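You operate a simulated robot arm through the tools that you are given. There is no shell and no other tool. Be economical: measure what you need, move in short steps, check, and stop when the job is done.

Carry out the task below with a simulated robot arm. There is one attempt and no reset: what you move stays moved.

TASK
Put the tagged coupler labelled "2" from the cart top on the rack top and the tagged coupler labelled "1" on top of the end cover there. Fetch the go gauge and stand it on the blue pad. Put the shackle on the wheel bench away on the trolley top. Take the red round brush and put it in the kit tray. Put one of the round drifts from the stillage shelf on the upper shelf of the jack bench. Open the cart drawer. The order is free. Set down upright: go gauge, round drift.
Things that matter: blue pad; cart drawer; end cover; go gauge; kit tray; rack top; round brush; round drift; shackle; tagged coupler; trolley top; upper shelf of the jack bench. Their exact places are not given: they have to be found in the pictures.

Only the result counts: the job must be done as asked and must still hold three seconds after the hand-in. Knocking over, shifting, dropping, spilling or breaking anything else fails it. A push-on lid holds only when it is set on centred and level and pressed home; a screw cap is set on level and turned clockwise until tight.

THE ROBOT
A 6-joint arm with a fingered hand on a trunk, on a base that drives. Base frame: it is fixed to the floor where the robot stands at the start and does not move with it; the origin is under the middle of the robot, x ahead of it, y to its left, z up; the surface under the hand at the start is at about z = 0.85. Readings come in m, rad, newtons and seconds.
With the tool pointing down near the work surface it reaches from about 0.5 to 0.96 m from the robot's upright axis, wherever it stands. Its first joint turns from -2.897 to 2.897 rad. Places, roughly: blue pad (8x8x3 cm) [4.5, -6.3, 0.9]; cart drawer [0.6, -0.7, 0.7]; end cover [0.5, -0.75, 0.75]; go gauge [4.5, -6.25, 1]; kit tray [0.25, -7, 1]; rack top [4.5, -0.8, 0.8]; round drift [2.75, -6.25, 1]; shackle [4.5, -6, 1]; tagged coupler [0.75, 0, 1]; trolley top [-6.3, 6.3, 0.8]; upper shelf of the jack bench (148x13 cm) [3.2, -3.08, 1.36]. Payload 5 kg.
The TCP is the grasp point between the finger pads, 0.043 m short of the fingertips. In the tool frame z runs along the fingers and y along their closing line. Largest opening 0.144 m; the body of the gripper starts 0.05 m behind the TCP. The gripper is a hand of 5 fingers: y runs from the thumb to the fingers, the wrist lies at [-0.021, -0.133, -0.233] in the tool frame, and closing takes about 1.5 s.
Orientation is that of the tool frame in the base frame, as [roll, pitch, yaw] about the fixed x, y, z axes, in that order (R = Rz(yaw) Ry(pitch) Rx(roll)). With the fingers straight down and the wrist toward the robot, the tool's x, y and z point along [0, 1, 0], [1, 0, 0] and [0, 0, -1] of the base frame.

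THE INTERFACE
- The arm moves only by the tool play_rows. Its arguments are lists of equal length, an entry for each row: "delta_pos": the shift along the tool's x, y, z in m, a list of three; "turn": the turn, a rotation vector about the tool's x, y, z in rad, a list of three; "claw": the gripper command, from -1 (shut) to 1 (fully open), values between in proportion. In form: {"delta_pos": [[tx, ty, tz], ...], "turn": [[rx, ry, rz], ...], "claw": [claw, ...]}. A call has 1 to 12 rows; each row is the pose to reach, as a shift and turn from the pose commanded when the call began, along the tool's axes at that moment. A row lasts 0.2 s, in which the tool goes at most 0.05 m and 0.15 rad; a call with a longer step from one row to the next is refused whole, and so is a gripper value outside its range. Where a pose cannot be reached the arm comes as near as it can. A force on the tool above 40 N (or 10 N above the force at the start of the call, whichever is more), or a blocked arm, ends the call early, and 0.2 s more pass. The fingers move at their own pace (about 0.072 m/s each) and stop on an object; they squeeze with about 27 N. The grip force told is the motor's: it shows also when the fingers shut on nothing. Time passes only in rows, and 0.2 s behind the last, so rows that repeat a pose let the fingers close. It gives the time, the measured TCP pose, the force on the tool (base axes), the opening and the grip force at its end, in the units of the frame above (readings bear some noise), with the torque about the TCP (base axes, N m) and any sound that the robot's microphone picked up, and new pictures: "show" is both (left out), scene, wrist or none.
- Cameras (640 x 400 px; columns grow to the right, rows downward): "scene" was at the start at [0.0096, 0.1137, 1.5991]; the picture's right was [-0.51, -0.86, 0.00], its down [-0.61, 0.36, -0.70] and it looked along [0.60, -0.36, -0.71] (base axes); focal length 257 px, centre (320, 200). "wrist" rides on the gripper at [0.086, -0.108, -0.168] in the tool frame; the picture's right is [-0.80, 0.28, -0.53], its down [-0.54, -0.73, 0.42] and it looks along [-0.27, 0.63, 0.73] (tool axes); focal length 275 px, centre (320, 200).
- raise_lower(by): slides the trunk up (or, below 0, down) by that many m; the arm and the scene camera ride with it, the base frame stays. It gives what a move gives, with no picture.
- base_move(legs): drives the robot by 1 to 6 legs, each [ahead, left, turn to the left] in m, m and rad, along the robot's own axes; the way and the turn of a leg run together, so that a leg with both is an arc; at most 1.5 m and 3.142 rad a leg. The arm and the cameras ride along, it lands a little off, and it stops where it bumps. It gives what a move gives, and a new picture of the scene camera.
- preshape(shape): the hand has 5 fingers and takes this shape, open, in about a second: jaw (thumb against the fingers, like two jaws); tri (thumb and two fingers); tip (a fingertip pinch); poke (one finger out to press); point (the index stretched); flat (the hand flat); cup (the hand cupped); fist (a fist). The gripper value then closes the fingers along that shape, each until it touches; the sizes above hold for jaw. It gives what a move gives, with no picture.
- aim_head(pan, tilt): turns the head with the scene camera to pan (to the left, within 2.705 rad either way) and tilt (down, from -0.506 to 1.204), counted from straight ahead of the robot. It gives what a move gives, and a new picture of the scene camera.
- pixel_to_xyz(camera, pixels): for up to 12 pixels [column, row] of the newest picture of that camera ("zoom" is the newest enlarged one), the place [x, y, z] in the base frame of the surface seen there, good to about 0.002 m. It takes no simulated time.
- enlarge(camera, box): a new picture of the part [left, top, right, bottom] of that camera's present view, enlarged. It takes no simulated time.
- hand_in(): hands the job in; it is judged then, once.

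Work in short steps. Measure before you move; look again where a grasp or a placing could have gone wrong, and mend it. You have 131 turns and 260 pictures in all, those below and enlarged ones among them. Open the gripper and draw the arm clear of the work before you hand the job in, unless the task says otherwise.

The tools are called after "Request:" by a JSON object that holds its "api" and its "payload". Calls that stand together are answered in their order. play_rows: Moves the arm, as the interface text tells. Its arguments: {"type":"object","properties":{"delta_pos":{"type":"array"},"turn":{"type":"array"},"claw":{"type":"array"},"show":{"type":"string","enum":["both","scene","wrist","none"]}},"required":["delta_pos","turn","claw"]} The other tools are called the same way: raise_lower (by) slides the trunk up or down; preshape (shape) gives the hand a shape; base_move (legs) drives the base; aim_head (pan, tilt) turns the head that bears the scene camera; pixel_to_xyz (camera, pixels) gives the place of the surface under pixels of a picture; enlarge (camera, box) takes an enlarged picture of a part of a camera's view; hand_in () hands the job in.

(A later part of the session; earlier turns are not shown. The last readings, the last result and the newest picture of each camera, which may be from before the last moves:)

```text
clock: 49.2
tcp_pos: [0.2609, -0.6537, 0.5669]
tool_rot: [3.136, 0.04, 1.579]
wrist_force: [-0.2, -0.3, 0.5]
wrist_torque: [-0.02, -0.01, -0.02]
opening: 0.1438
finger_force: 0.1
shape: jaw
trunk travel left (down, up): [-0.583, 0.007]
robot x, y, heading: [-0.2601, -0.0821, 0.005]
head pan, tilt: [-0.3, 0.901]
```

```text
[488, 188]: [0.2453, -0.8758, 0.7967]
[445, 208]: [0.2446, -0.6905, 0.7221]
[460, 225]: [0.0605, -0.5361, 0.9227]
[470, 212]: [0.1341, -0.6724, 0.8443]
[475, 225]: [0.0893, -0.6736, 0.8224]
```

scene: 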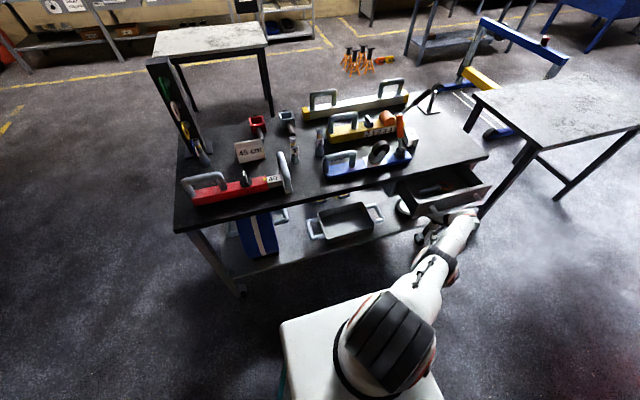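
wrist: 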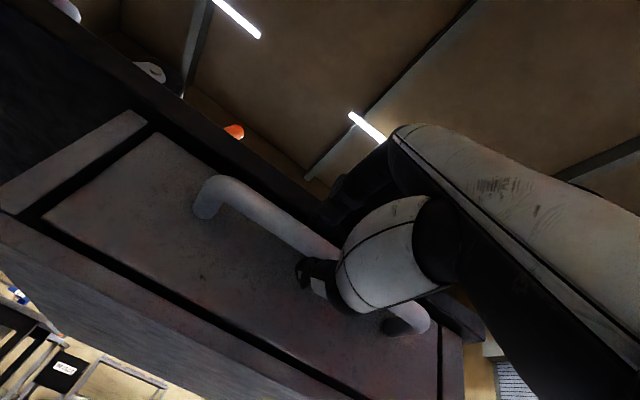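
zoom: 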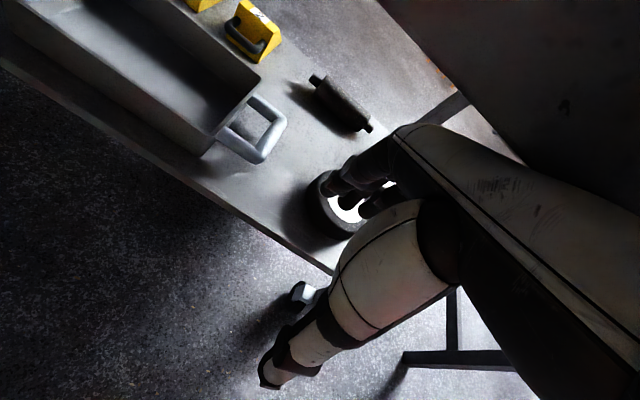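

The wrist pushed the drawer back to about 0.15 m open; I'll reopen it. I back off first and then raise the hand.

Request:
{"api": "base_move", "payload": {"legs": [[-0.6, 0.0, 0.0]]}}

Request:
{"api": "play_rows", "payload": {"delta_pos": [[0, 0, -0.045], [0, 0, -0.09], [0, 0, -0.135], [0, 0, -0.18], [0, 0, -0.225], [0, 0, -0.27], [0, 0, -0.315], [0, 0, -0.36], [0, 0, -0.405], [0, 0, -0.45], [0, 0, -0.495], [0, 0, -0.54]], "turn": [[0, 0, 0], [0, 0, 0], [0, 0, 0], [0, 0, 0], [0, 0, 0], [0, 0, 0], [0, 0, 0], [0, 0, 0], [0, 0, 0], [0, 0, 0], [0, 0, 0], [0, 0, 0]], "claw": [1, 1, 1, 1, 1, 1, 1, 1, 1, 1, 1, 1], "show": "scene"}}

```text
clock: 52.6
tcp_pos: [-0.342, -0.6561, 0.5665]
tool_rot: [3.136, 0.04, 1.578]
wrist_force: [1.0, -0.4, -0.5]
wrist_torque: [-0.04, -0.02, -0.02]
opening: 0.1439
finger_force: 0.0
shape: jaw
trunk travel left (down, up): [-0.583, 0.007]
robot x, y, heading: [-0.8606, -0.0878, 0.004]
head pan, tilt: [-0.3, 0.901]
```

scene: 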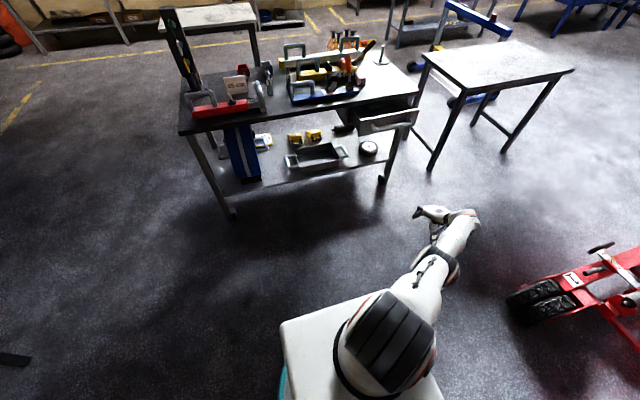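

```text
clock: 55.2
tcp_pos: [-0.3352, -0.6653, 0.5866]
tool_rot: [3.138, 0.04, 1.577]
wrist_force: [-0.3, 0.0, 0.4]
wrist_torque: [0.04, -0.01, -0.01]
opening: 0.1439
finger_force: 0.0
shape: jaw
out of reach, approached as far as the arm can: row 1, 2, 3, 4, 5, 6, 7, 8, 9, 10, 11, 12
trunk travel left (down, up): [-0.583, 0.007]
robot x, y, heading: [-0.8597, -0.083, -0.001]
head pan, tilt: [-0.3, 0.901]
```

scene: 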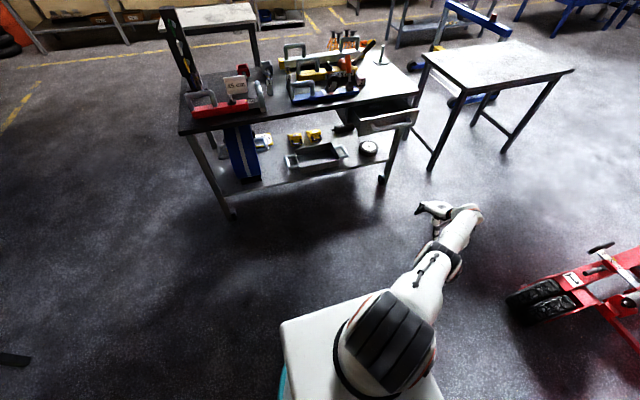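

The arm is at a limit there; I try pulling in first, then up.

Request:
{"api": "play_rows", "payload": {"delta_pos": [[0, -0.03, 0], [0, -0.06, 0], [0, -0.09, 0], [0, -0.12, 0], [0, -0.14, -0.03], [0, -0.14, -0.07], [0, -0.14, -0.11]], "turn": [[0, 0, 0], [0, 0, 0], [0, 0, 0], [0, 0, 0], [0, 0, 0], [0, 0, 0], [0, 0, 0]], "claw": [1, 1, 1, 1, 1, 1, 1], "show": "scene"}}

```text
clock: 56.8
tcp_pos: [-0.4594, -0.7066, 0.5666]
tool_rot: [3.136, 0.036, 1.576]
wrist_force: [0.3, 0.2, 0.2]
wrist_torque: [-0.03, 0.04, 0.01]
opening: 0.1442
finger_force: 0.1
shape: jaw
out of reach, approached as far as the arm can: row 1, 2, 3, 4, 5, 6, 7
trunk travel left (down, up): [-0.583, 0.007]
robot x, y, heading: [-0.8628, -0.0864, -0.0]
head pan, tilt: [-0.3, 0.901]
```

scene: 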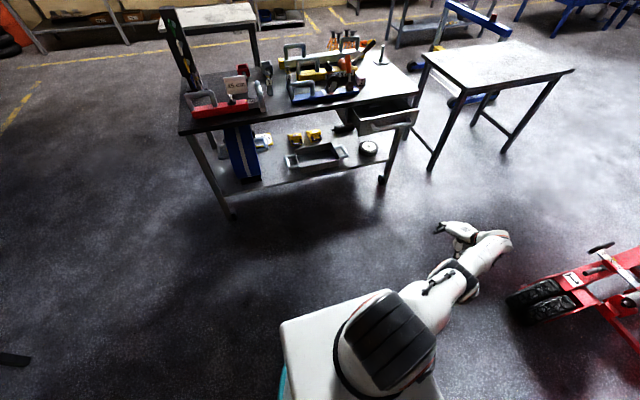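

I test small free motions (yaw both ways) to see which joint limit binds.

Request:
{"api": "play_rows", "payload": {"delta_pos": [[0, 0, 0], [0, 0, 0], [0, 0, 0], [0, 0, 0]], "turn": [[0, 0, 0.14], [0, 0, 0.28], [0, 0, 0.42], [0, 0, 0.56]], "claw": [1, 1, 1, 1], "show": "none"}}

Request:
{"api": "play_rows", "payload": {"delta_pos": [[0, 0, -0.03], [0, 0, -0.06], [0, 0, -0.09], [0, 0, -0.12]], "turn": [[0, 0, 0], [0, 0, 0], [0, 0, 0], [0, 0, 0]], "claw": [1, 1, 1, 1], "show": "scene"}}

```text
clock: 57.8
tcp_pos: [-0.4353, -0.7685, 0.5686]
tool_rot: [3.119, 0.03, 1.016]
wrist_force: [-0.5, -0.4, -0.6]
wrist_torque: [0.03, 0.02, 0.0]
opening: 0.1439
finger_force: 0.1
shape: jaw
out of reach, approached as far as the arm can: row 1, 2, 3, 4
trunk travel left (down, up): [-0.583, 0.007]
robot x, y, heading: [-0.8592, -0.0846, -0.001]
head pan, tilt: [-0.3, 0.901]
```

```text
clock: 58.8
tcp_pos: [-0.4348, -0.7629, 0.6892]
tool_rot: [3.118, 0.032, 1.016]
wrist_force: [-0.5, -0.6, 0.0]
wrist_torque: [-0.03, -0.01, 0.03]
opening: 0.1441
finger_force: 0.1
shape: jaw
out of reach, approached as far as the arm can: row 1
trunk travel left (down, up): [-0.583, 0.007]
robot x, y, heading: [-0.8582, -0.0888, 0.003]
head pan, tilt: [-0.3, 0.901]
```

scene: 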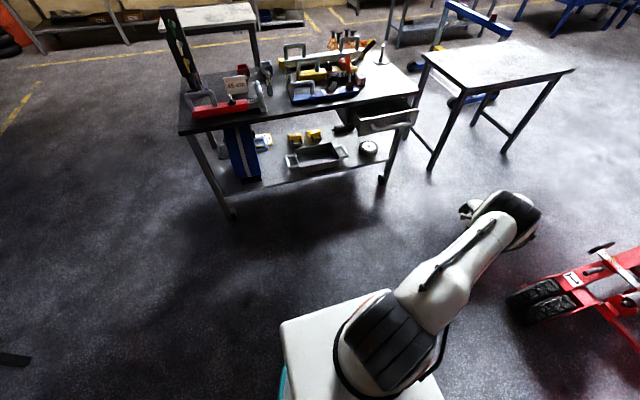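

With the yaw changed the arm rises freely. I continue up to z about 1.15.

Request:
{"api": "play_rows", "payload": {"delta_pos": [[0, 0, -0.045], [0, 0, -0.09], [0, 0, -0.135], [0, 0, -0.18], [0, 0, -0.225], [0, 0, -0.27], [0, 0, -0.315], [0, 0, -0.36], [0, 0, -0.405], [0, 0, -0.45]], "turn": [[0, 0, 0], [0, 0, 0], [0, 0, 0], [0, 0, 0], [0, 0, 0], [0, 0, 0], [0, 0, 0], [0, 0, 0], [0, 0, 0], [0, 0, 0]], "claw": [1, 1, 1, 1, 1, 1, 1, 1, 1, 1], "show": "none"}}

Request:
{"api": "play_rows", "payload": {"delta_pos": [[0, 0, 0], [0, 0, 0], [0, 0, 0], [0, 0, 0], [0, 0, 0]], "turn": [[0, 0, -0.11], [0, 0, -0.22], [0, 0, -0.33], [0, 0, -0.44], [0, 0, -0.55]], "claw": [1, 1, 1, 1, 1], "show": "scene"}}

```text
clock: 61.0
tcp_pos: [-0.4374, -0.7447, 1.1387]
tool_rot: [3.117, 0.032, 1.018]
wrist_force: [0.2, 0.1, -0.1]
wrist_torque: [-0.02, -0.01, -0.02]
opening: 0.1441
finger_force: 0.1
shape: jaw
trunk travel left (down, up): [-0.583, 0.007]
robot x, y, heading: [-0.8632, -0.0866, 0.001]
head pan, tilt: [-0.3, 0.901]
```

```text
clock: 62.2
tcp_pos: [-0.4363, -0.7437, 1.1375]
tool_rot: [3.14, 0.04, 1.57]
wrist_force: [0.8, 0.2, -0.1]
wrist_torque: [0.0, 0.01, -0.01]
opening: 0.1439
finger_force: 0.1
shape: jaw
trunk travel left (down, up): [-0.583, 0.007]
robot x, y, heading: [-0.8632, -0.0866, -0.002]
head pan, tilt: [-0.3, 0.901]
```

scene: 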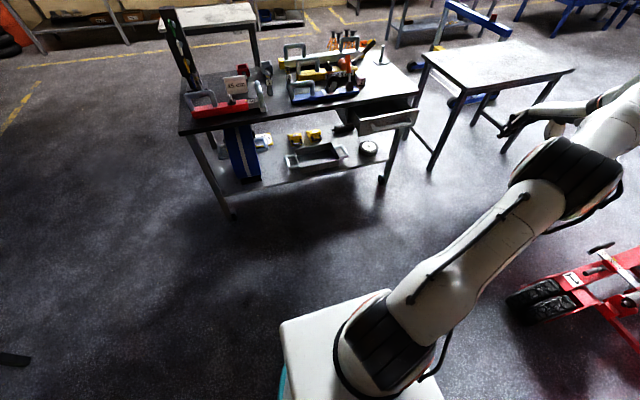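

The arm is in a good configuration again. I drive so that the hand hovers above the half-open drawer to look inside with the wrist camera.

Request:
{"api": "base_move", "payload": {"legs": [[0.66, 0.0, 0.0]]}}

Request:
{"api": "play_rows", "payload": {"delta_pos": [[0, 0, 0]], "turn": [[0, 0.04, 0]], "claw": [1], "show": "wrist"}}

Request:
{"api": "enlarge", "payload": {"camera": "scene", "box": [350, 110, 510, 210]}}

```text
clock: 65.9
tcp_pos: [0.2359, -0.7378, 1.1379]
tool_rot: [3.139, 0.041, 1.574]
wrist_force: [0.3, 0.1, -0.2]
wrist_torque: [0.03, 0.01, 0.01]
opening: 0.1438
finger_force: 0.2
shape: jaw
trunk travel left (down, up): [-0.583, 0.007]
robot x, y, heading: [-0.1938, -0.0829, 0.009]
head pan, tilt: [-0.3, 0.901]
```

scene: 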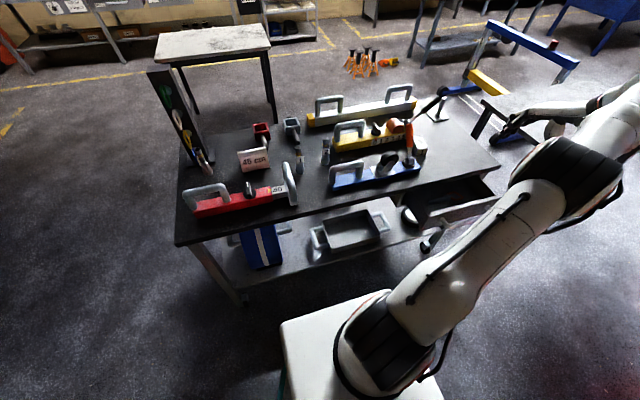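

```text
clock: 66.3
tcp_pos: [0.2356, -0.7377, 1.1384]
tool_rot: [3.136, 0.001, 1.575]
wrist_force: [-0.5, 0.3, 0.5]
wrist_torque: [0.0, 0.01, 0.0]
opening: 0.1438
finger_force: 0.0
shape: jaw
trunk travel left (down, up): [-0.583, 0.007]
robot x, y, heading: [-0.1939, -0.0831, 0.003]
head pan, tilt: [-0.3, 0.901]
```

wrist: 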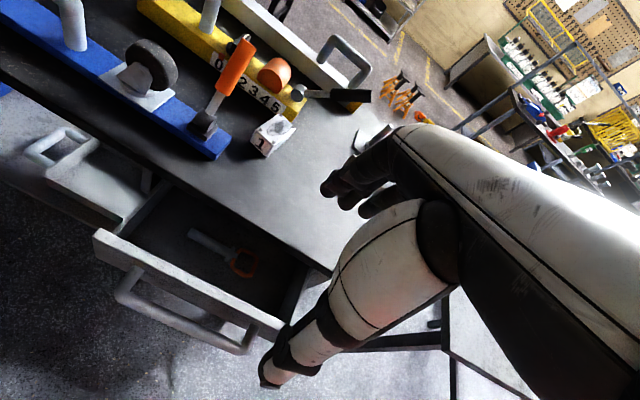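

```text
4.00 times, centred on (430, 160) of scene
```

zoom: 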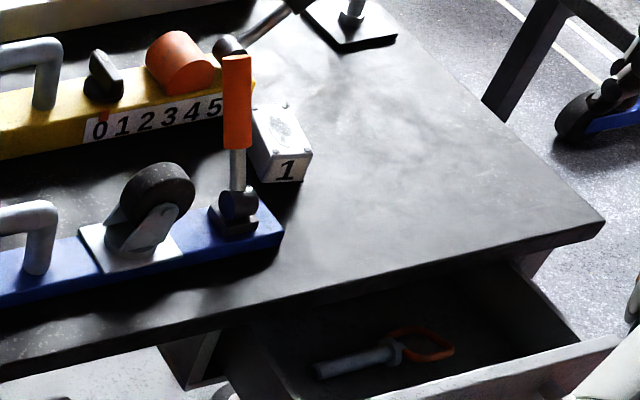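

I measure the drawer panel, its content, and the floor.

Request:
{"api": "pixel_to_xyz", "payload": {"camera": "wrist", "pixels": [[110, 240], [240, 305], [276, 326], [245, 262], [205, 240], [180, 250], [270, 300], [300, 270], [150, 190], [190, 225]]}}

```text
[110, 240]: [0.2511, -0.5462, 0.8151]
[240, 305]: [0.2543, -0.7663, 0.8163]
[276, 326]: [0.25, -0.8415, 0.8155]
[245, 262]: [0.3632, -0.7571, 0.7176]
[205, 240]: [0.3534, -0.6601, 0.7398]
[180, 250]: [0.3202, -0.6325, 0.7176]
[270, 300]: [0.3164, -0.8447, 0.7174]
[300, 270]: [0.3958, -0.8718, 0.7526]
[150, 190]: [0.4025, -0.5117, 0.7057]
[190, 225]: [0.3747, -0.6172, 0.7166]
```

Panel inner side ≈ x 0.27, top z 0.816. I shut the hand and dip the fingertips behind the panel at x 0.295, y -0.71.

Request:
{"api": "play_rows", "payload": {"delta_pos": [[0.014, 0.03, 0.0], [0.028, 0.058, 0.0], [0.028, 0.058, 0.04], [0.028, 0.058, 0.08], [0.028, 0.058, 0.12], [0.028, 0.058, 0.16], [0.028, 0.058, 0.2], [0.028, 0.058, 0.24], [0.028, 0.058, 0.27], [0.028, 0.058, 0.3], [0.028, 0.058, 0.328]], "turn": [[0, 0, 0], [0, 0, 0], [0, 0, 0], [0, 0, 0], [0, 0, 0], [0, 0, 0], [0, 0, 0], [0, 0, 0], [0, 0, 0], [0, 0, 0], [0, 0, 0]], "claw": [-1, -1, -1, -1, -1, -1, -1, -1, -1, -1, -1]}}

Request:
{"api": "enlarge", "payload": {"camera": "scene", "box": [350, 110, 510, 210]}}

```text
clock: 68.7
tcp_pos: [0.296, -0.7083, 0.8109]
tool_rot: [3.136, 0.0, 1.575]
wrist_force: [0.4, -1.1, 0.9]
wrist_torque: [0.04, 0.02, 0.01]
opening: 0.0
finger_force: 27.0
shape: jaw
trunk travel left (down, up): [-0.583, 0.007]
robot x, y, heading: [-0.1947, -0.0815, 0.01]
head pan, tilt: [-0.3, 0.901]
```

scene: 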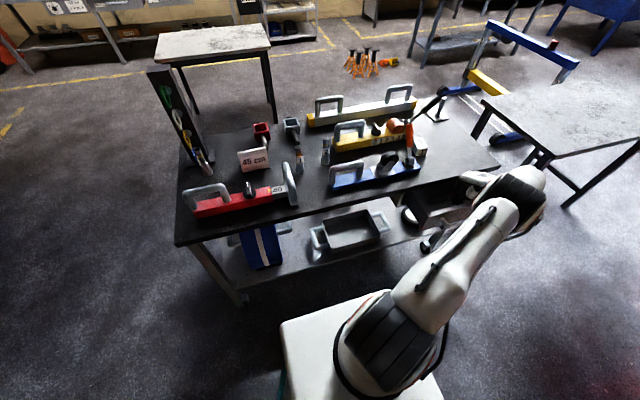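
wrist: 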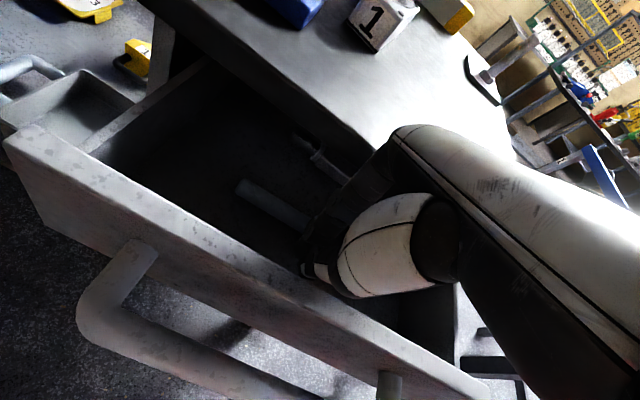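

```text
4.00 times, centred on (430, 160) of scene
```

zoom: 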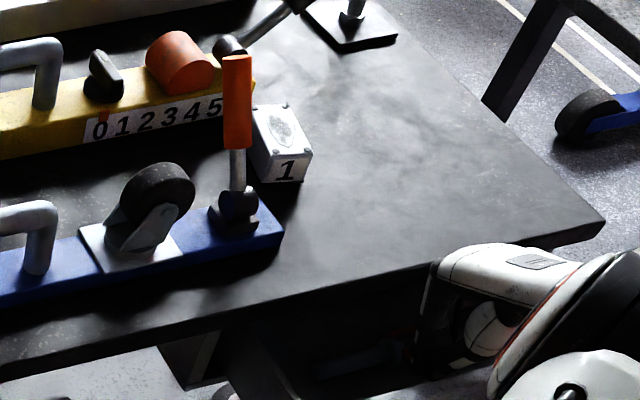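

Fingers are behind the panel. I drive back 0.2 to pull it open.

Request:
{"api": "base_move", "payload": {"legs": [[-0.2, 0.0, 0.0]]}}

Request:
{"api": "enlarge", "payload": {"camera": "wrist", "box": [1, 1, 639, 399]}}

Request:
{"api": "pixel_to_xyz", "payload": {"camera": "wrist", "pixels": [[60, 170], [200, 260]]}}

```text
clock: 70.3
tcp_pos: [0.0952, -0.7102, 0.8111]
tool_rot: [3.136, 0.001, 1.577]
wrist_force: [-1.1, -0.5, 1.2]
wrist_torque: [0.05, -0.05, 0.02]
opening: 0.0
finger_force: 27.5
shape: jaw
trunk travel left (down, up): [-0.583, 0.007]
robot x, y, heading: [-0.3978, -0.0861, 0.013]
head pan, tilt: [-0.3, 0.901]
```

scene: 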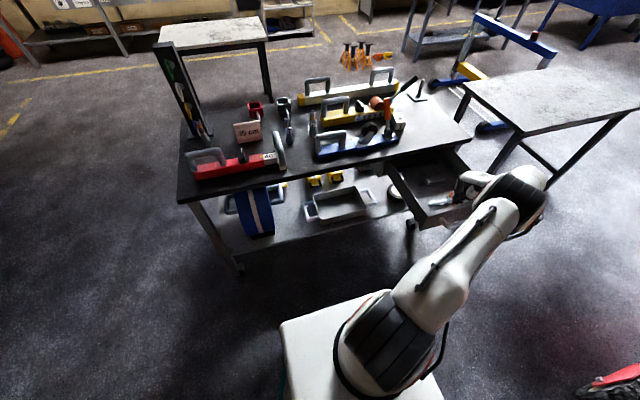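

```text
1.00 times, centred on (320, 200) of wrist (not enlarged: the box is as wide or as high as the picture)
```

zoom: 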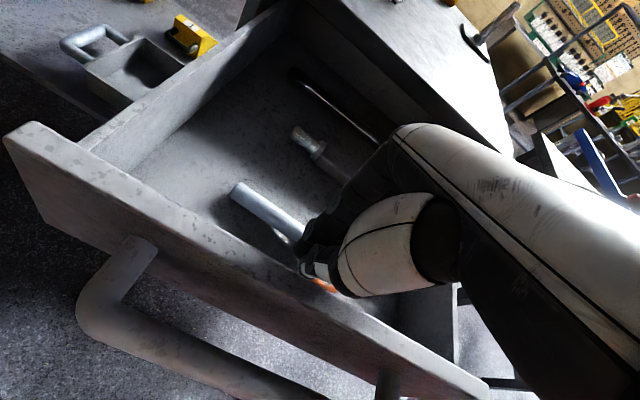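

```text
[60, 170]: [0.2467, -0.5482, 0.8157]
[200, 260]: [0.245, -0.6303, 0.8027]
```

Drawer is open ~0.34 m. I raise the hand and look at the drawer contents with the wrist camera.

Request:
{"api": "play_rows", "payload": {"delta_pos": [[0, 0, -0.04], [0, 0, -0.08], [0, 0, -0.12], [0, 0, -0.16], [0, 0, -0.2], [0, 0, -0.24], [0, 0, -0.28], [0, 0, -0.32]], "turn": [[0, 0, 0], [0, 0, 0], [0, 0, 0], [0, 0, 0], [0, 0, 0], [0, 0, 0], [0, 0, 0], [0, 0, 0]], "claw": [-1, -1, -1, -1, -1, -1, -1, -1], "show": "both"}}

Request:
{"api": "pixel_to_xyz", "payload": {"camera": "wrist", "pixels": [[110, 240], [240, 305]]}}

Request:
{"api": "enlarge", "payload": {"camera": "scene", "box": [340, 120, 500, 220]}}

```text
clock: 72.1
tcp_pos: [0.0939, -0.7092, 1.129]
tool_rot: [3.138, 0.002, 1.577]
wrist_force: [-0.3, 0.2, 0.2]
wrist_torque: [-0.03, -0.02, -0.01]
opening: 0.0
finger_force: 26.6
shape: jaw
trunk travel left (down, up): [-0.583, 0.007]
robot x, y, heading: [-0.3955, -0.0815, 0.013]
head pan, tilt: [-0.3, 0.901]
```

scene: 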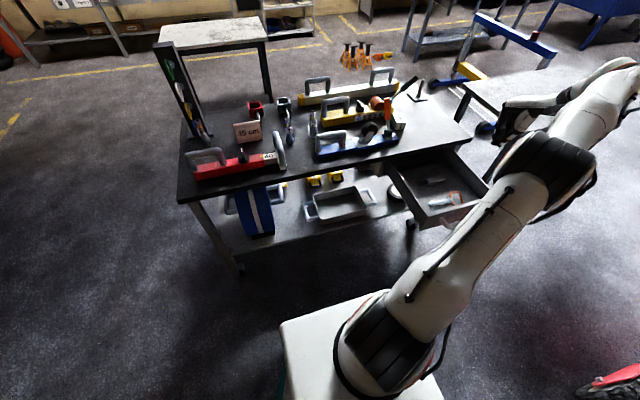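
wrist: 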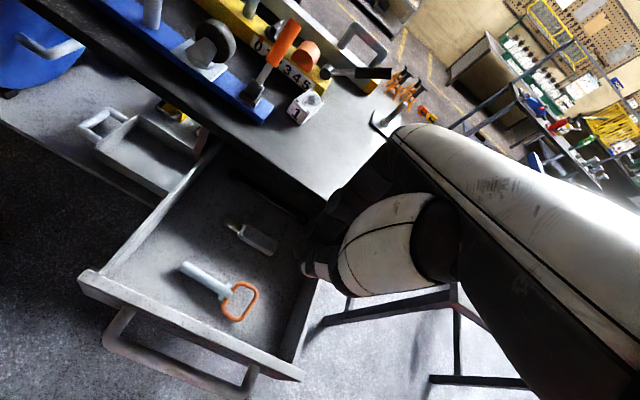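

```text
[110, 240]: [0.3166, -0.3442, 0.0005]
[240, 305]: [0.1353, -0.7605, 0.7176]
```

```text
4.00 times, centred on (420, 170) of scene
```

zoom: 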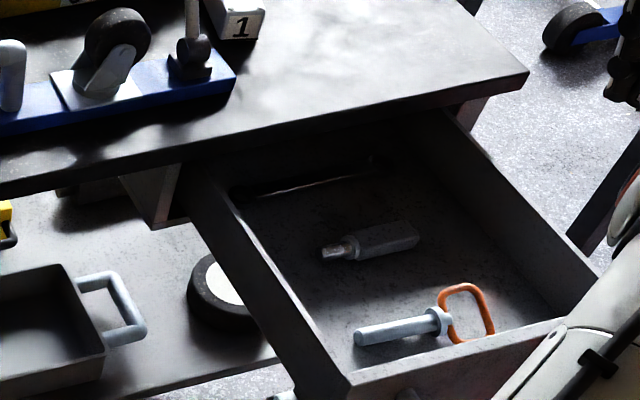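

The drawer holds no cover. A candidate is the small screwed block marked "1" on the cart top; I enlarge and measure it.

Request:
{"api": "enlarge", "payload": {"camera": "wrist", "box": [220, 20, 420, 145]}}

Request:
{"api": "pixel_to_xyz", "payload": {"camera": "wrist", "pixels": [[309, 98], [298, 116], [304, 125], [403, 95], [385, 128], [335, 160], [370, 72]]}}

Request:
{"api": "enlarge", "payload": {"camera": "scene", "box": [300, 60, 460, 160]}}

```text
3.20 times, centred on (320, 82) of wrist
```

zoom: 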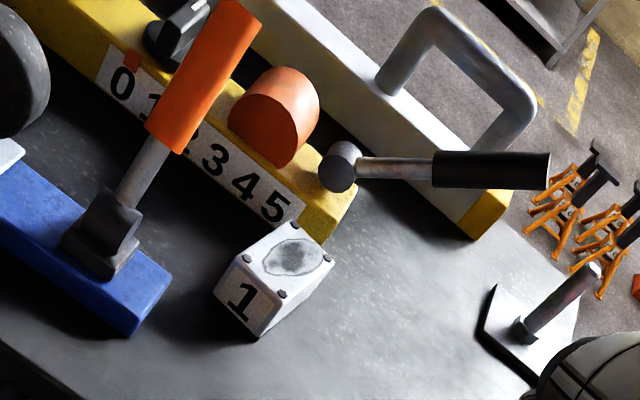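

```text
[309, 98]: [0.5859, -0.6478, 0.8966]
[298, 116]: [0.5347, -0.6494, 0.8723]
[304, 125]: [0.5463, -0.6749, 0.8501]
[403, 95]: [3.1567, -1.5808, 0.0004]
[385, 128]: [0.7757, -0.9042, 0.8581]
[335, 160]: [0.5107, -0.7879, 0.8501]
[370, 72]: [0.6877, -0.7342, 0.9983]
```

```text
4.00 times, centred on (380, 110) of scene
```

zoom: 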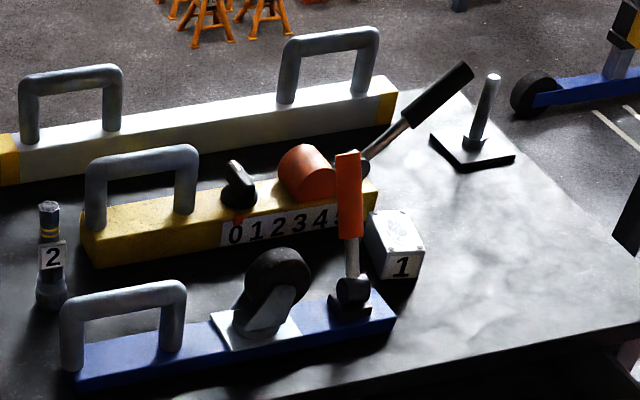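

The block "1" at [0.57,-0.65], top z 0.897 fits as the end cover. Next I measure couplers' surroundings for the grasp.

Request:
{"api": "pixel_to_xyz", "payload": {"camera": "zoom", "pixels": [[48, 208], [52, 235], [50, 290], [130, 155], [95, 180], [185, 155], [95, 250], [120, 295], [70, 310], [240, 170], [350, 155], [395, 235]]}}

Request:
{"api": "enlarge", "payload": {"camera": "scene", "box": [230, 80, 360, 200]}}

```text
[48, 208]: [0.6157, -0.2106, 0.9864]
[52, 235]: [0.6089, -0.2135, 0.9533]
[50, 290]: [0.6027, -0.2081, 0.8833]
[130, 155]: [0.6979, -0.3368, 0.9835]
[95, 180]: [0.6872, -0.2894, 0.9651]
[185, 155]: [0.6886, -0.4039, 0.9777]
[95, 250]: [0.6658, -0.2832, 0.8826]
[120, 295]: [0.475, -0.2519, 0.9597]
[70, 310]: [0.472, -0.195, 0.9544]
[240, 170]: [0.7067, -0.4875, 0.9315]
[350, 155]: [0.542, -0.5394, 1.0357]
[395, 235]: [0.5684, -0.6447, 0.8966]
```

```text
3.33 times, centred on (295, 140) of scene
```

zoom: 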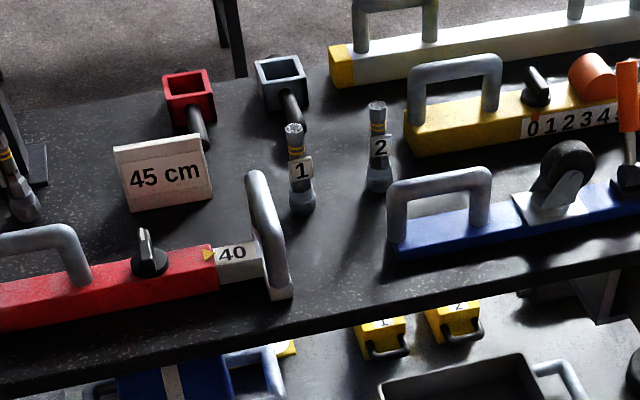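

Coupler 2 stands at about [0.62,-0.211], top 0.986. I open the hand moderately and drive to the original standing place.

Request:
{"api": "base_move", "payload": {"legs": [[0.38, 0.085, -0.013]]}}

Request:
{"api": "play_rows", "payload": {"delta_pos": [[0.03, 0, 0], [0.07, 0, 0], [0.11, 0, 0], [0.15, 0.0, 0], [0.19, 0, 0], [0.23, 0.02, 0], [0.27, 0.04, 0], [0.31, 0.06, 0], [0.35, 0.08, 0], [0.385, 0.1, 0]], "turn": [[0, 0, 0], [0, 0, 0], [0, 0, 0], [0, 0, 0], [0, 0, 0], [0, 0, 0], [0, 0, 0], [0, 0, 0], [0, 0, 0], [0, 0, 0]], "claw": [0.25, 0.25, 0.25, 0.25, 0.25, 0.25, 0.25, 0.25, 0.25, 0.25]}}

```text
clock: 74.5
tcp_pos: [0.4694, -0.6306, 1.129]
tool_rot: [3.139, 0.0, 1.562]
wrist_force: [0.2, 0.3, 0.3]
wrist_torque: [-0.01, 0.04, -0.01]
opening: 0.0
finger_force: 26.9
shape: jaw
trunk travel left (down, up): [-0.583, 0.007]
robot x, y, heading: [-0.0119, 0.0042, -0.005]
head pan, tilt: [-0.3, 0.901]
```

scene: 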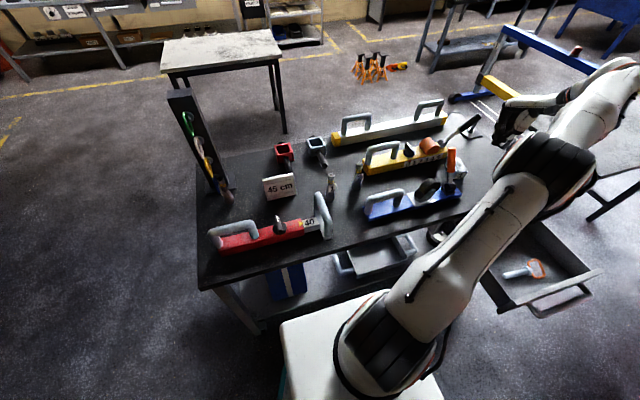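

```text
clock: 76.7
tcp_pos: [0.5731, -0.2458, 1.1305]
tool_rot: [3.139, 0.001, 1.563]
wrist_force: [0.2, -0.5, -0.2]
wrist_torque: [-0.01, 0.0, -0.03]
opening: 0.09
finger_force: 0.0
shape: jaw
trunk travel left (down, up): [-0.583, 0.007]
robot x, y, heading: [-0.0145, 0.0049, -0.007]
head pan, tilt: [-0.3, 0.901]
```

scene: 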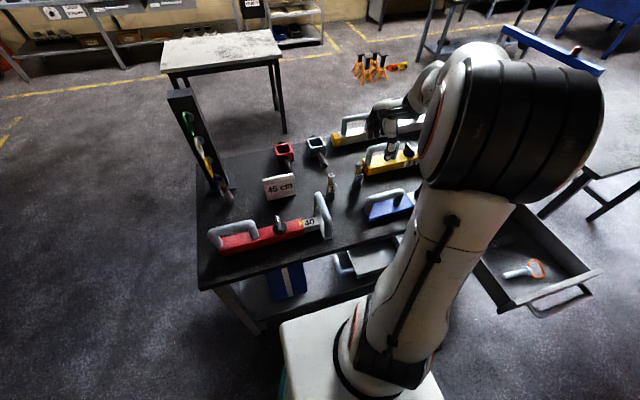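
wrist: 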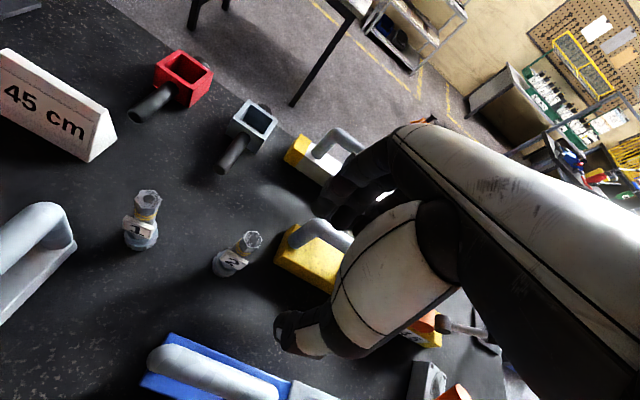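

I measure coupler tops from this overhead view.

Request:
{"api": "pixel_to_xyz", "payload": {"camera": "wrist", "pixels": [[252, 239], [247, 245], [257, 234], [228, 262], [148, 197], [140, 240], [222, 268]]}}

Request:
{"api": "enlarge", "payload": {"camera": "wrist", "box": [100, 160, 340, 310]}}

```text
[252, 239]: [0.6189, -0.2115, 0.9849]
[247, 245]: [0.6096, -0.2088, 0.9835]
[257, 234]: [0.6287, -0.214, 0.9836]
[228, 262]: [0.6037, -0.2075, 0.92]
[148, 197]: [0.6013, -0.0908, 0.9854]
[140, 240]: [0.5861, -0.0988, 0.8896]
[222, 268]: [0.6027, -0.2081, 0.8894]
```

```text
2.67 times, centred on (220, 235) of wrist
```

zoom: 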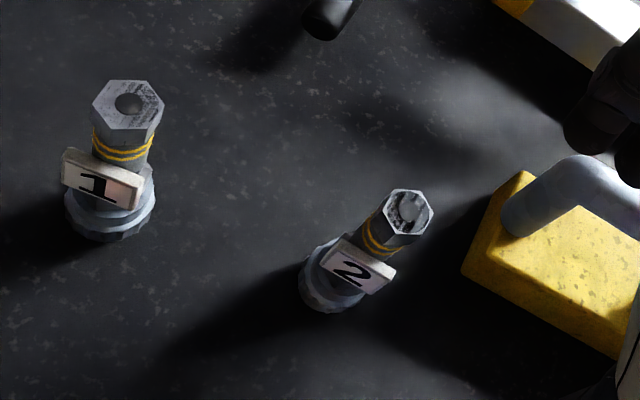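

Coupler 2 axis at [0.619,-0.2115]. I move above it, then down to TCP z 0.945, and close.

Request:
{"api": "play_rows", "payload": {"delta_pos": [[0.034, 0.041, 0.0], [0.034, 0.041, 0.04], [0.034, 0.041, 0.08], [0.034, 0.041, 0.11], [0.034, 0.041, 0.14], [0.034, 0.041, 0.165], [0.034, 0.041, 0.185]], "turn": [[0, 0, 0], [0, 0, 0], [0, 0, 0], [0, 0, 0], [0, 0, 0], [0, 0, 0], [0, 0, 0]], "claw": [0.25, 0.25, 0.25, 0.25, 0.25, 0.25, 0.25]}}

```text
refused: row 1 steps farther than a row can; nothing moved
```

Request:
{"api": "play_rows", "payload": {"delta_pos": [[0.017, 0.02, 0.0], [0.034, 0.041, 0.0], [0.034, 0.041, 0.04], [0.034, 0.041, 0.08], [0.034, 0.041, 0.11], [0.034, 0.041, 0.14], [0.034, 0.041, 0.165], [0.034, 0.041, 0.185]], "turn": [[0, 0, 0], [0, 0, 0], [0, 0, 0], [0, 0, 0], [0, 0, 0], [0, 0, 0], [0, 0, 0], [0, 0, 0]], "claw": [0.25, 0.25, 0.25, 0.25, 0.25, 0.25, 0.25, 0.25]}}

```text
clock: 78.5
tcp_pos: [0.6162, -0.2131, 0.9464]
tool_rot: [3.136, 0.001, 1.561]
wrist_force: [-0.3, -0.2, 0.5]
wrist_torque: [-0.01, 0.0, 0.03]
opening: 0.0899
finger_force: 0.0
shape: jaw
trunk travel left (down, up): [-0.583, 0.007]
robot x, y, heading: [-0.0132, 0.0027, 0.0]
head pan, tilt: [-0.3, 0.901]
```

scene: 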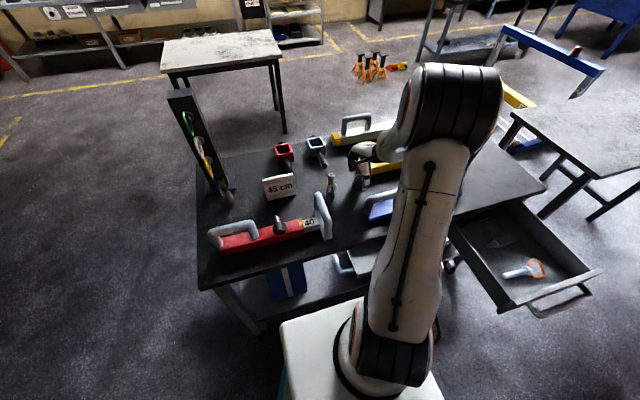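
wrist: 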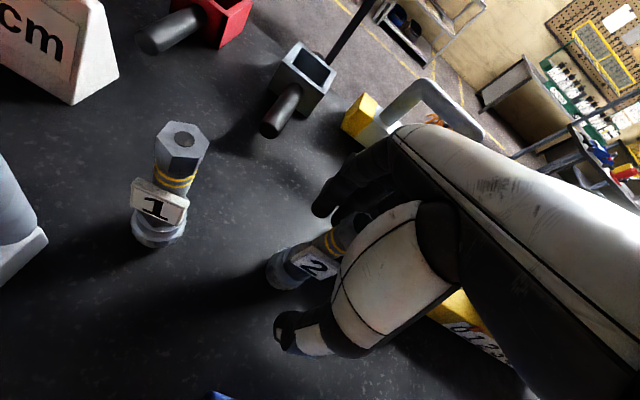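

The coupler lies between thumb and fingers. I close.

Request:
{"api": "play_rows", "payload": {"delta_pos": [[0, 0, 0], [0, 0, 0], [0, 0, 0], [0, 0, 0], [0, 0, 0], [0, 0, 0]], "turn": [[0, 0, 0], [0, 0, 0], [0, 0, 0], [0, 0, 0], [0, 0, 0], [0, 0, 0]], "claw": [-1, -1, -1, -1, -1, -1], "show": "wrist"}}

Request:
{"api": "play_rows", "payload": {"delta_pos": [[0, 0, -0.03], [0, 0, -0.07], [0, 0, -0.11], [0, 0, -0.15], [0, 0, -0.19], [0, 0, -0.23]], "turn": [[0, 0, 0], [0, 0, 0], [0, 0, 0], [0, 0, 0], [0, 0, 0], [0, 0, 0]], "claw": [-1, -1, -1, -1, -1, -1]}}

```text
clock: 79.9
tcp_pos: [0.6158, -0.2131, 0.9457]
tool_rot: [3.139, 0.001, 1.564]
wrist_force: [0.0, -2.0, 0.9]
wrist_torque: [0.04, -0.04, -0.02]
opening: 0.0241
finger_force: 27.1
shape: jaw
trunk travel left (down, up): [-0.583, 0.007]
robot x, y, heading: [-0.0104, 0.006, -0.005]
head pan, tilt: [-0.3, 0.901]
```

wrist: 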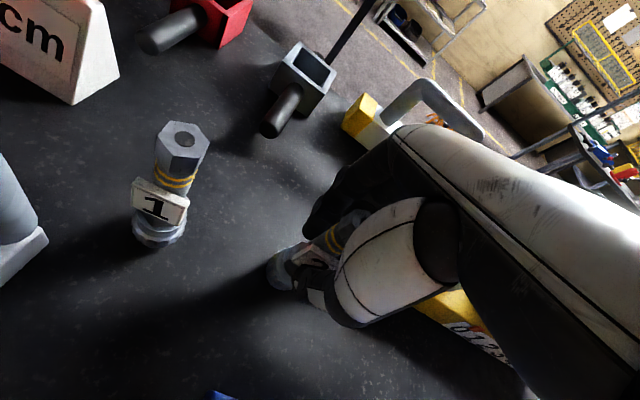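

```text
clock: 81.3
tcp_pos: [0.6133, -0.2124, 1.1752]
tool_rot: [3.137, -0.001, 1.562]
wrist_force: [-0.1, 0.6, -2.4]
wrist_torque: [0.01, -0.02, 0.03]
opening: 0.0243
finger_force: 27.6
shape: jaw
trunk travel left (down, up): [-0.583, 0.007]
robot x, y, heading: [-0.0119, 0.0013, -0.009]
head pan, tilt: [-0.3, 0.901]
```

scene: 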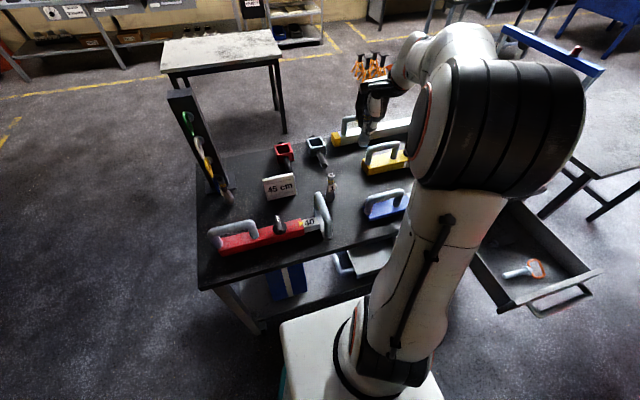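
wrist: 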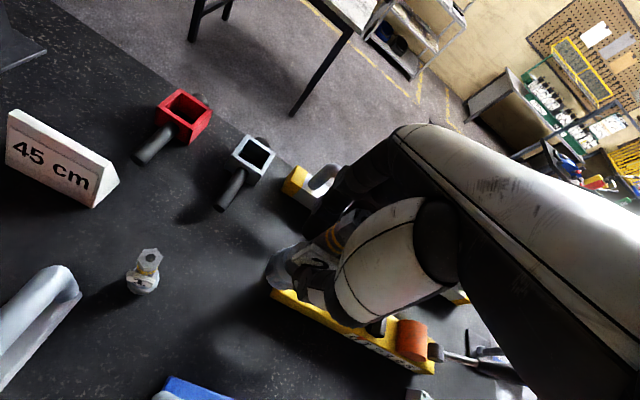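

Held and lifted (TCP-to-base offset ≈ 0.096). I measure obstacles (white table, stands, rack) before driving.

Request:
{"api": "aim_head", "payload": {"pan": -0.1, "tilt": 0.45}}

```text
clock: 82.2
tcp_pos: [0.6142, -0.2114, 1.1766]
tool_rot: [3.137, -0.002, 1.562]
wrist_force: [-0.4, 0.6, -1.7]
wrist_torque: [-0.03, 0.02, -0.03]
opening: 0.024
finger_force: 27.1
shape: jaw
trunk travel left (down, up): [-0.583, 0.007]
robot x, y, heading: [-0.0087, 0.0029, -0.007]
head pan, tilt: [-0.099, 0.45]
```

scene: 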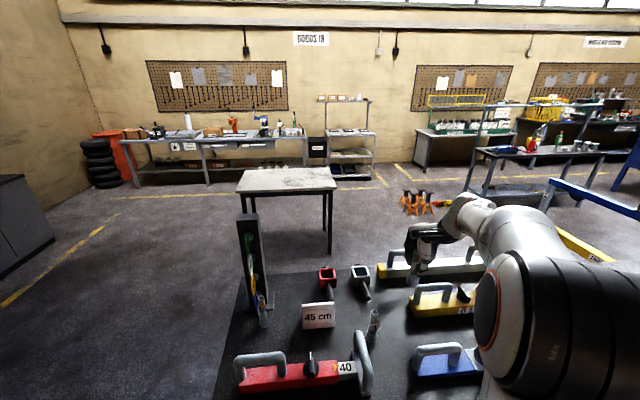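

Request:
{"api": "pixel_to_xyz", "payload": {"camera": "scene", "pixels": [[237, 190], [336, 188], [328, 170], [244, 171], [322, 133], [373, 132], [350, 133], [306, 163], [440, 200], [405, 210], [425, 165], [247, 215]]}}

Request:
{"api": "enlarge", "payload": {"camera": "scene", "box": [300, 85, 400, 190]}}

```text
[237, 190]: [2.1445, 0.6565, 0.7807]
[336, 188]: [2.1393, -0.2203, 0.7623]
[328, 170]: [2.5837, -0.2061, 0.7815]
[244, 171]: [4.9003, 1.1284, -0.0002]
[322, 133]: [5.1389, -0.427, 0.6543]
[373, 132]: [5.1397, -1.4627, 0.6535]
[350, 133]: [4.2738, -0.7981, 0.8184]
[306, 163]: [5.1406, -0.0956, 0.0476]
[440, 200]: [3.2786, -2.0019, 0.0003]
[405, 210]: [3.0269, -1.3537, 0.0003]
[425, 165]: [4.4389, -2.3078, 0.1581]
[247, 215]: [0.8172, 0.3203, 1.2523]
```

```text
3.81 times, centred on (350, 138) of scene
```

zoom: 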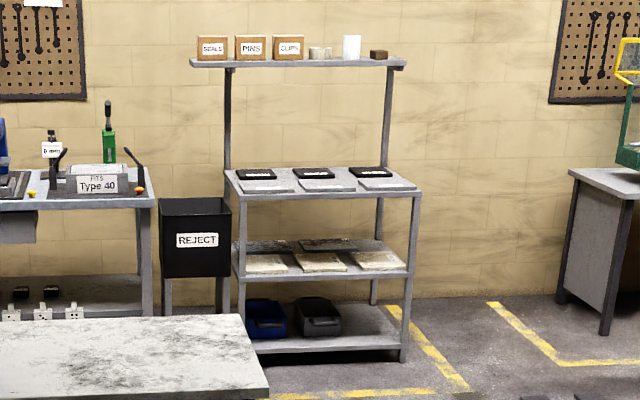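

Rack top z ≈ 0.82 at x 4.15+, y -0.5..-1.1; no cover there. I drive round the cart's left side and past the white table.

Request:
{"api": "base_move", "payload": {"legs": [[-0.6, 0, 0], [0, 1.4, 0], [1.5, 0, 0], [1.3, 0, 0], [0.8, 0, 0]]}}

```text
clock: 90.8
tcp_pos: [0.0299, 0.9927, 1.1759]
tool_rot: [3.138, -0.001, 1.572]
wrist_force: [-0.8, 0.1, -2.2]
wrist_torque: [-0.01, 0.01, -0.01]
opening: 0.0243
finger_force: 27.3
shape: jaw
trunk travel left (down, up): [-0.583, 0.007]
robot x, y, heading: [-0.5998, 1.2018, 0.004]
head pan, tilt: [-0.099, 0.45]
stopped in leg 2: the robot was blocked; the commanded pose is now the measured one
```

scene: 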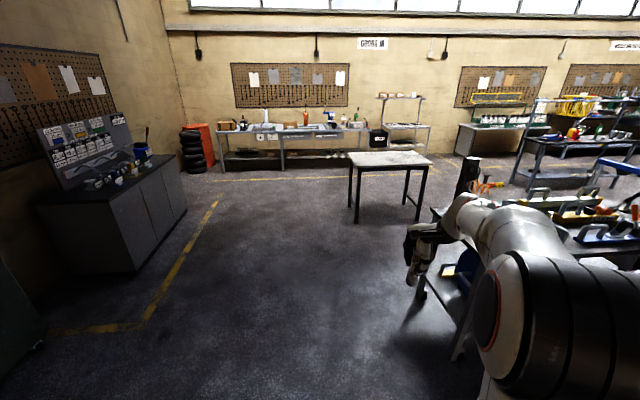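

Blocked on the left (orange table probably). I shift back right a little, go ahead past it, then continue.

Request:
{"api": "base_move", "payload": {"legs": [[0, -0.08, 0], [1.5, 0.0, 0], [0.6, 0.25, 0], [1.5, 0, 0]]}}

Request:
{"api": "aim_head", "payload": {"pan": -1.2, "tilt": 0.5}}

```text
clock: 109.1
tcp_pos: [3.6206, 1.1442, 1.177]
tool_rot: [3.136, -0.001, 1.564]
wrist_force: [0.6, 0.5, -2.1]
wrist_torque: [0.04, 0.03, 0.03]
opening: 0.0241
finger_force: 27.0
shape: jaw
trunk travel left (down, up): [-0.583, 0.007]
robot x, y, heading: [2.992, 1.3601, -0.005]
head pan, tilt: [-0.099, 0.45]
```

scene: 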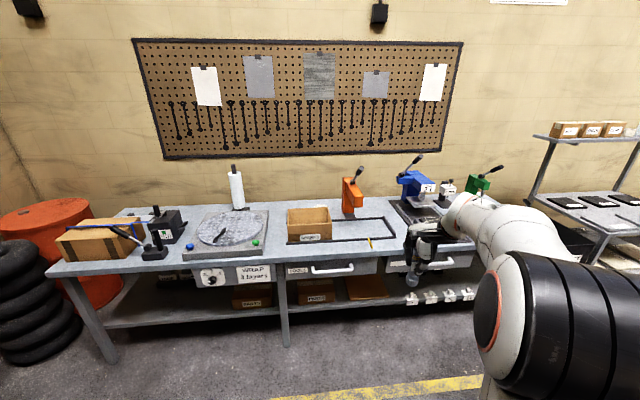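

```text
clock: 110.4
tcp_pos: [3.6187, 1.1445, 1.1773]
tool_rot: [3.135, -0.002, 1.563]
wrist_force: [-0.1, -0.6, -2.4]
wrist_torque: [-0.04, 0.01, 0.0]
opening: 0.0243
finger_force: 26.9
shape: jaw
trunk travel left (down, up): [-0.583, 0.007]
robot x, y, heading: [2.9903, 1.3594, -0.008]
head pan, tilt: [-1.201, 0.499]
```

scene: 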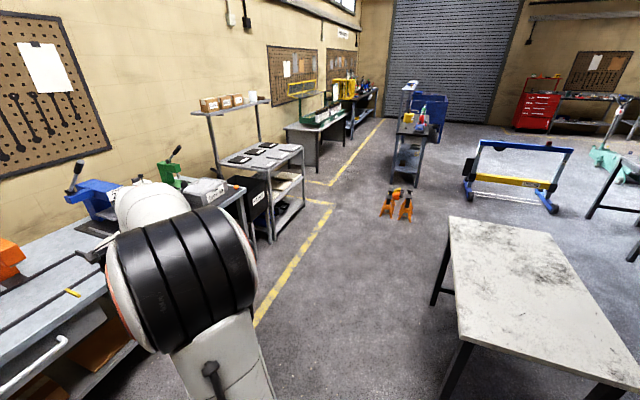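

I measure the bench edge and rack to choose the corridor.

Request:
{"api": "pixel_to_xyz", "payload": {"camera": "scene", "pixels": [[243, 192], [105, 292], [300, 146], [242, 167], [450, 222], [462, 338], [250, 157], [270, 160]]}}

Request:
{"api": "enlarge", "payload": {"camera": "scene", "box": [180, 80, 340, 250]}}

```text
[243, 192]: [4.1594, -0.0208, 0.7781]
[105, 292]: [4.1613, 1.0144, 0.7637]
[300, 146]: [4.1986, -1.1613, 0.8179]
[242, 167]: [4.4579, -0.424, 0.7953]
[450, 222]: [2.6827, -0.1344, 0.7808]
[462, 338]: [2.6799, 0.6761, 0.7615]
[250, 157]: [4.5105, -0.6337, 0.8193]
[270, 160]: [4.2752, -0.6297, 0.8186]
```

```text
2.35 times, centred on (260, 165) of scene
```

zoom: 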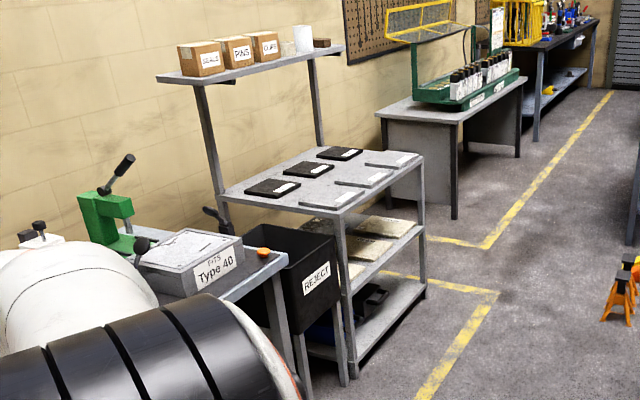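

I drive ahead to x≈3.3 and right to face the rack.

Request:
{"api": "base_move", "payload": {"legs": [[0.28, 0.0, 0.005], [0, -1.4, 0], [0, -0.45, 0]]}}

Request:
{"api": "aim_head", "payload": {"pan": -0.15, "tilt": 0.6}}

```text
clock: 121.3
tcp_pos: [3.8947, -0.7146, 1.1766]
tool_rot: [3.136, -0.002, 1.56]
wrist_force: [-1.0, 0.2, -1.9]
wrist_torque: [-0.04, -0.03, 0.01]
opening: 0.0239
finger_force: 27.5
shape: jaw
trunk travel left (down, up): [-0.583, 0.007]
robot x, y, heading: [3.2733, -0.4981, -0.007]
head pan, tilt: [-1.201, 0.499]
```

scene: 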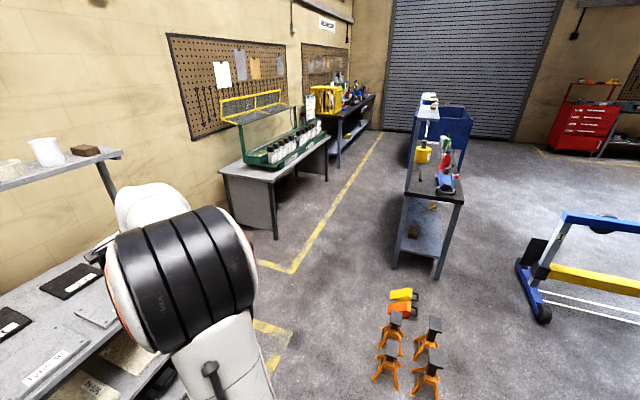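

```text
clock: 122.6
tcp_pos: [3.894, -0.715, 1.1772]
tool_rot: [3.136, -0.002, 1.56]
wrist_force: [0.5, 0.0, -2.1]
wrist_torque: [0.0, 0.0, 0.03]
opening: 0.0241
finger_force: 27.3
shape: jaw
trunk travel left (down, up): [-0.583, 0.007]
robot x, y, heading: [3.2664, -0.4953, -0.01]
head pan, tilt: [-0.15, 0.6]
```

scene: 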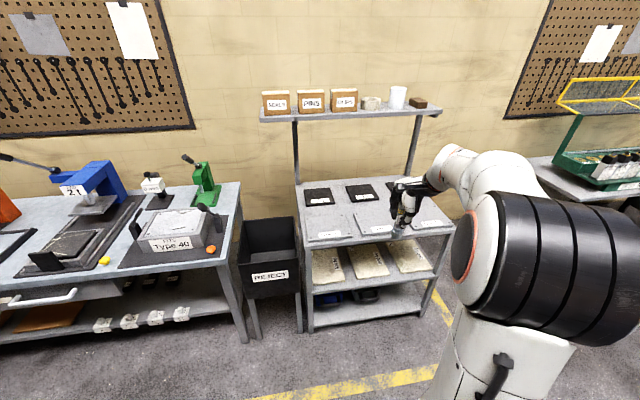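

Request:
{"api": "enlarge", "payload": {"camera": "scene", "box": [285, 165, 465, 265]}}

Request:
{"api": "enlarge", "payload": {"camera": "wrist", "box": [1, 1, 639, 399]}}

Request:
{"api": "pixel_to_xyz", "payload": {"camera": "scene", "pixels": [[307, 241], [450, 229], [340, 192], [345, 210], [350, 235], [320, 225], [365, 225], [345, 196], [402, 228]]}}

```text
3.56 times, centred on (375, 215) of scene
```

zoom: 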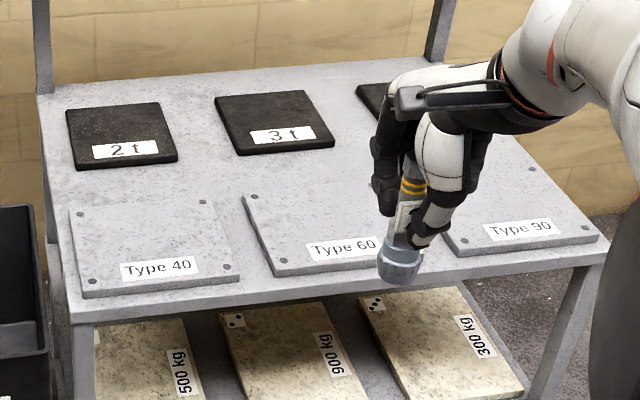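

```text
1.00 times, centred on (320, 200) of wrist (not enlarged: the box is as wide or as high as the picture)
```

zoom: 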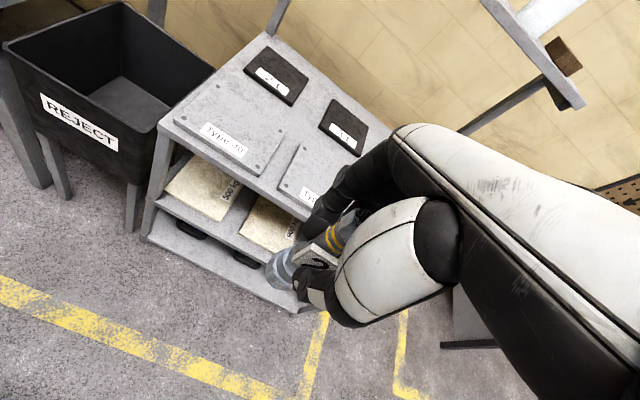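

```text
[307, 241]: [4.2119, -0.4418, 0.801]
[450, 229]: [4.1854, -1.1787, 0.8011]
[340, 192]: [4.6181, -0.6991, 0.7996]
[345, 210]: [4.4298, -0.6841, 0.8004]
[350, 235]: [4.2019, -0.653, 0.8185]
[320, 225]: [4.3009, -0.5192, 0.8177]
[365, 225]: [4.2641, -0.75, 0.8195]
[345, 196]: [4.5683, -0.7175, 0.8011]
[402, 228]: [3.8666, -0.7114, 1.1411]
```

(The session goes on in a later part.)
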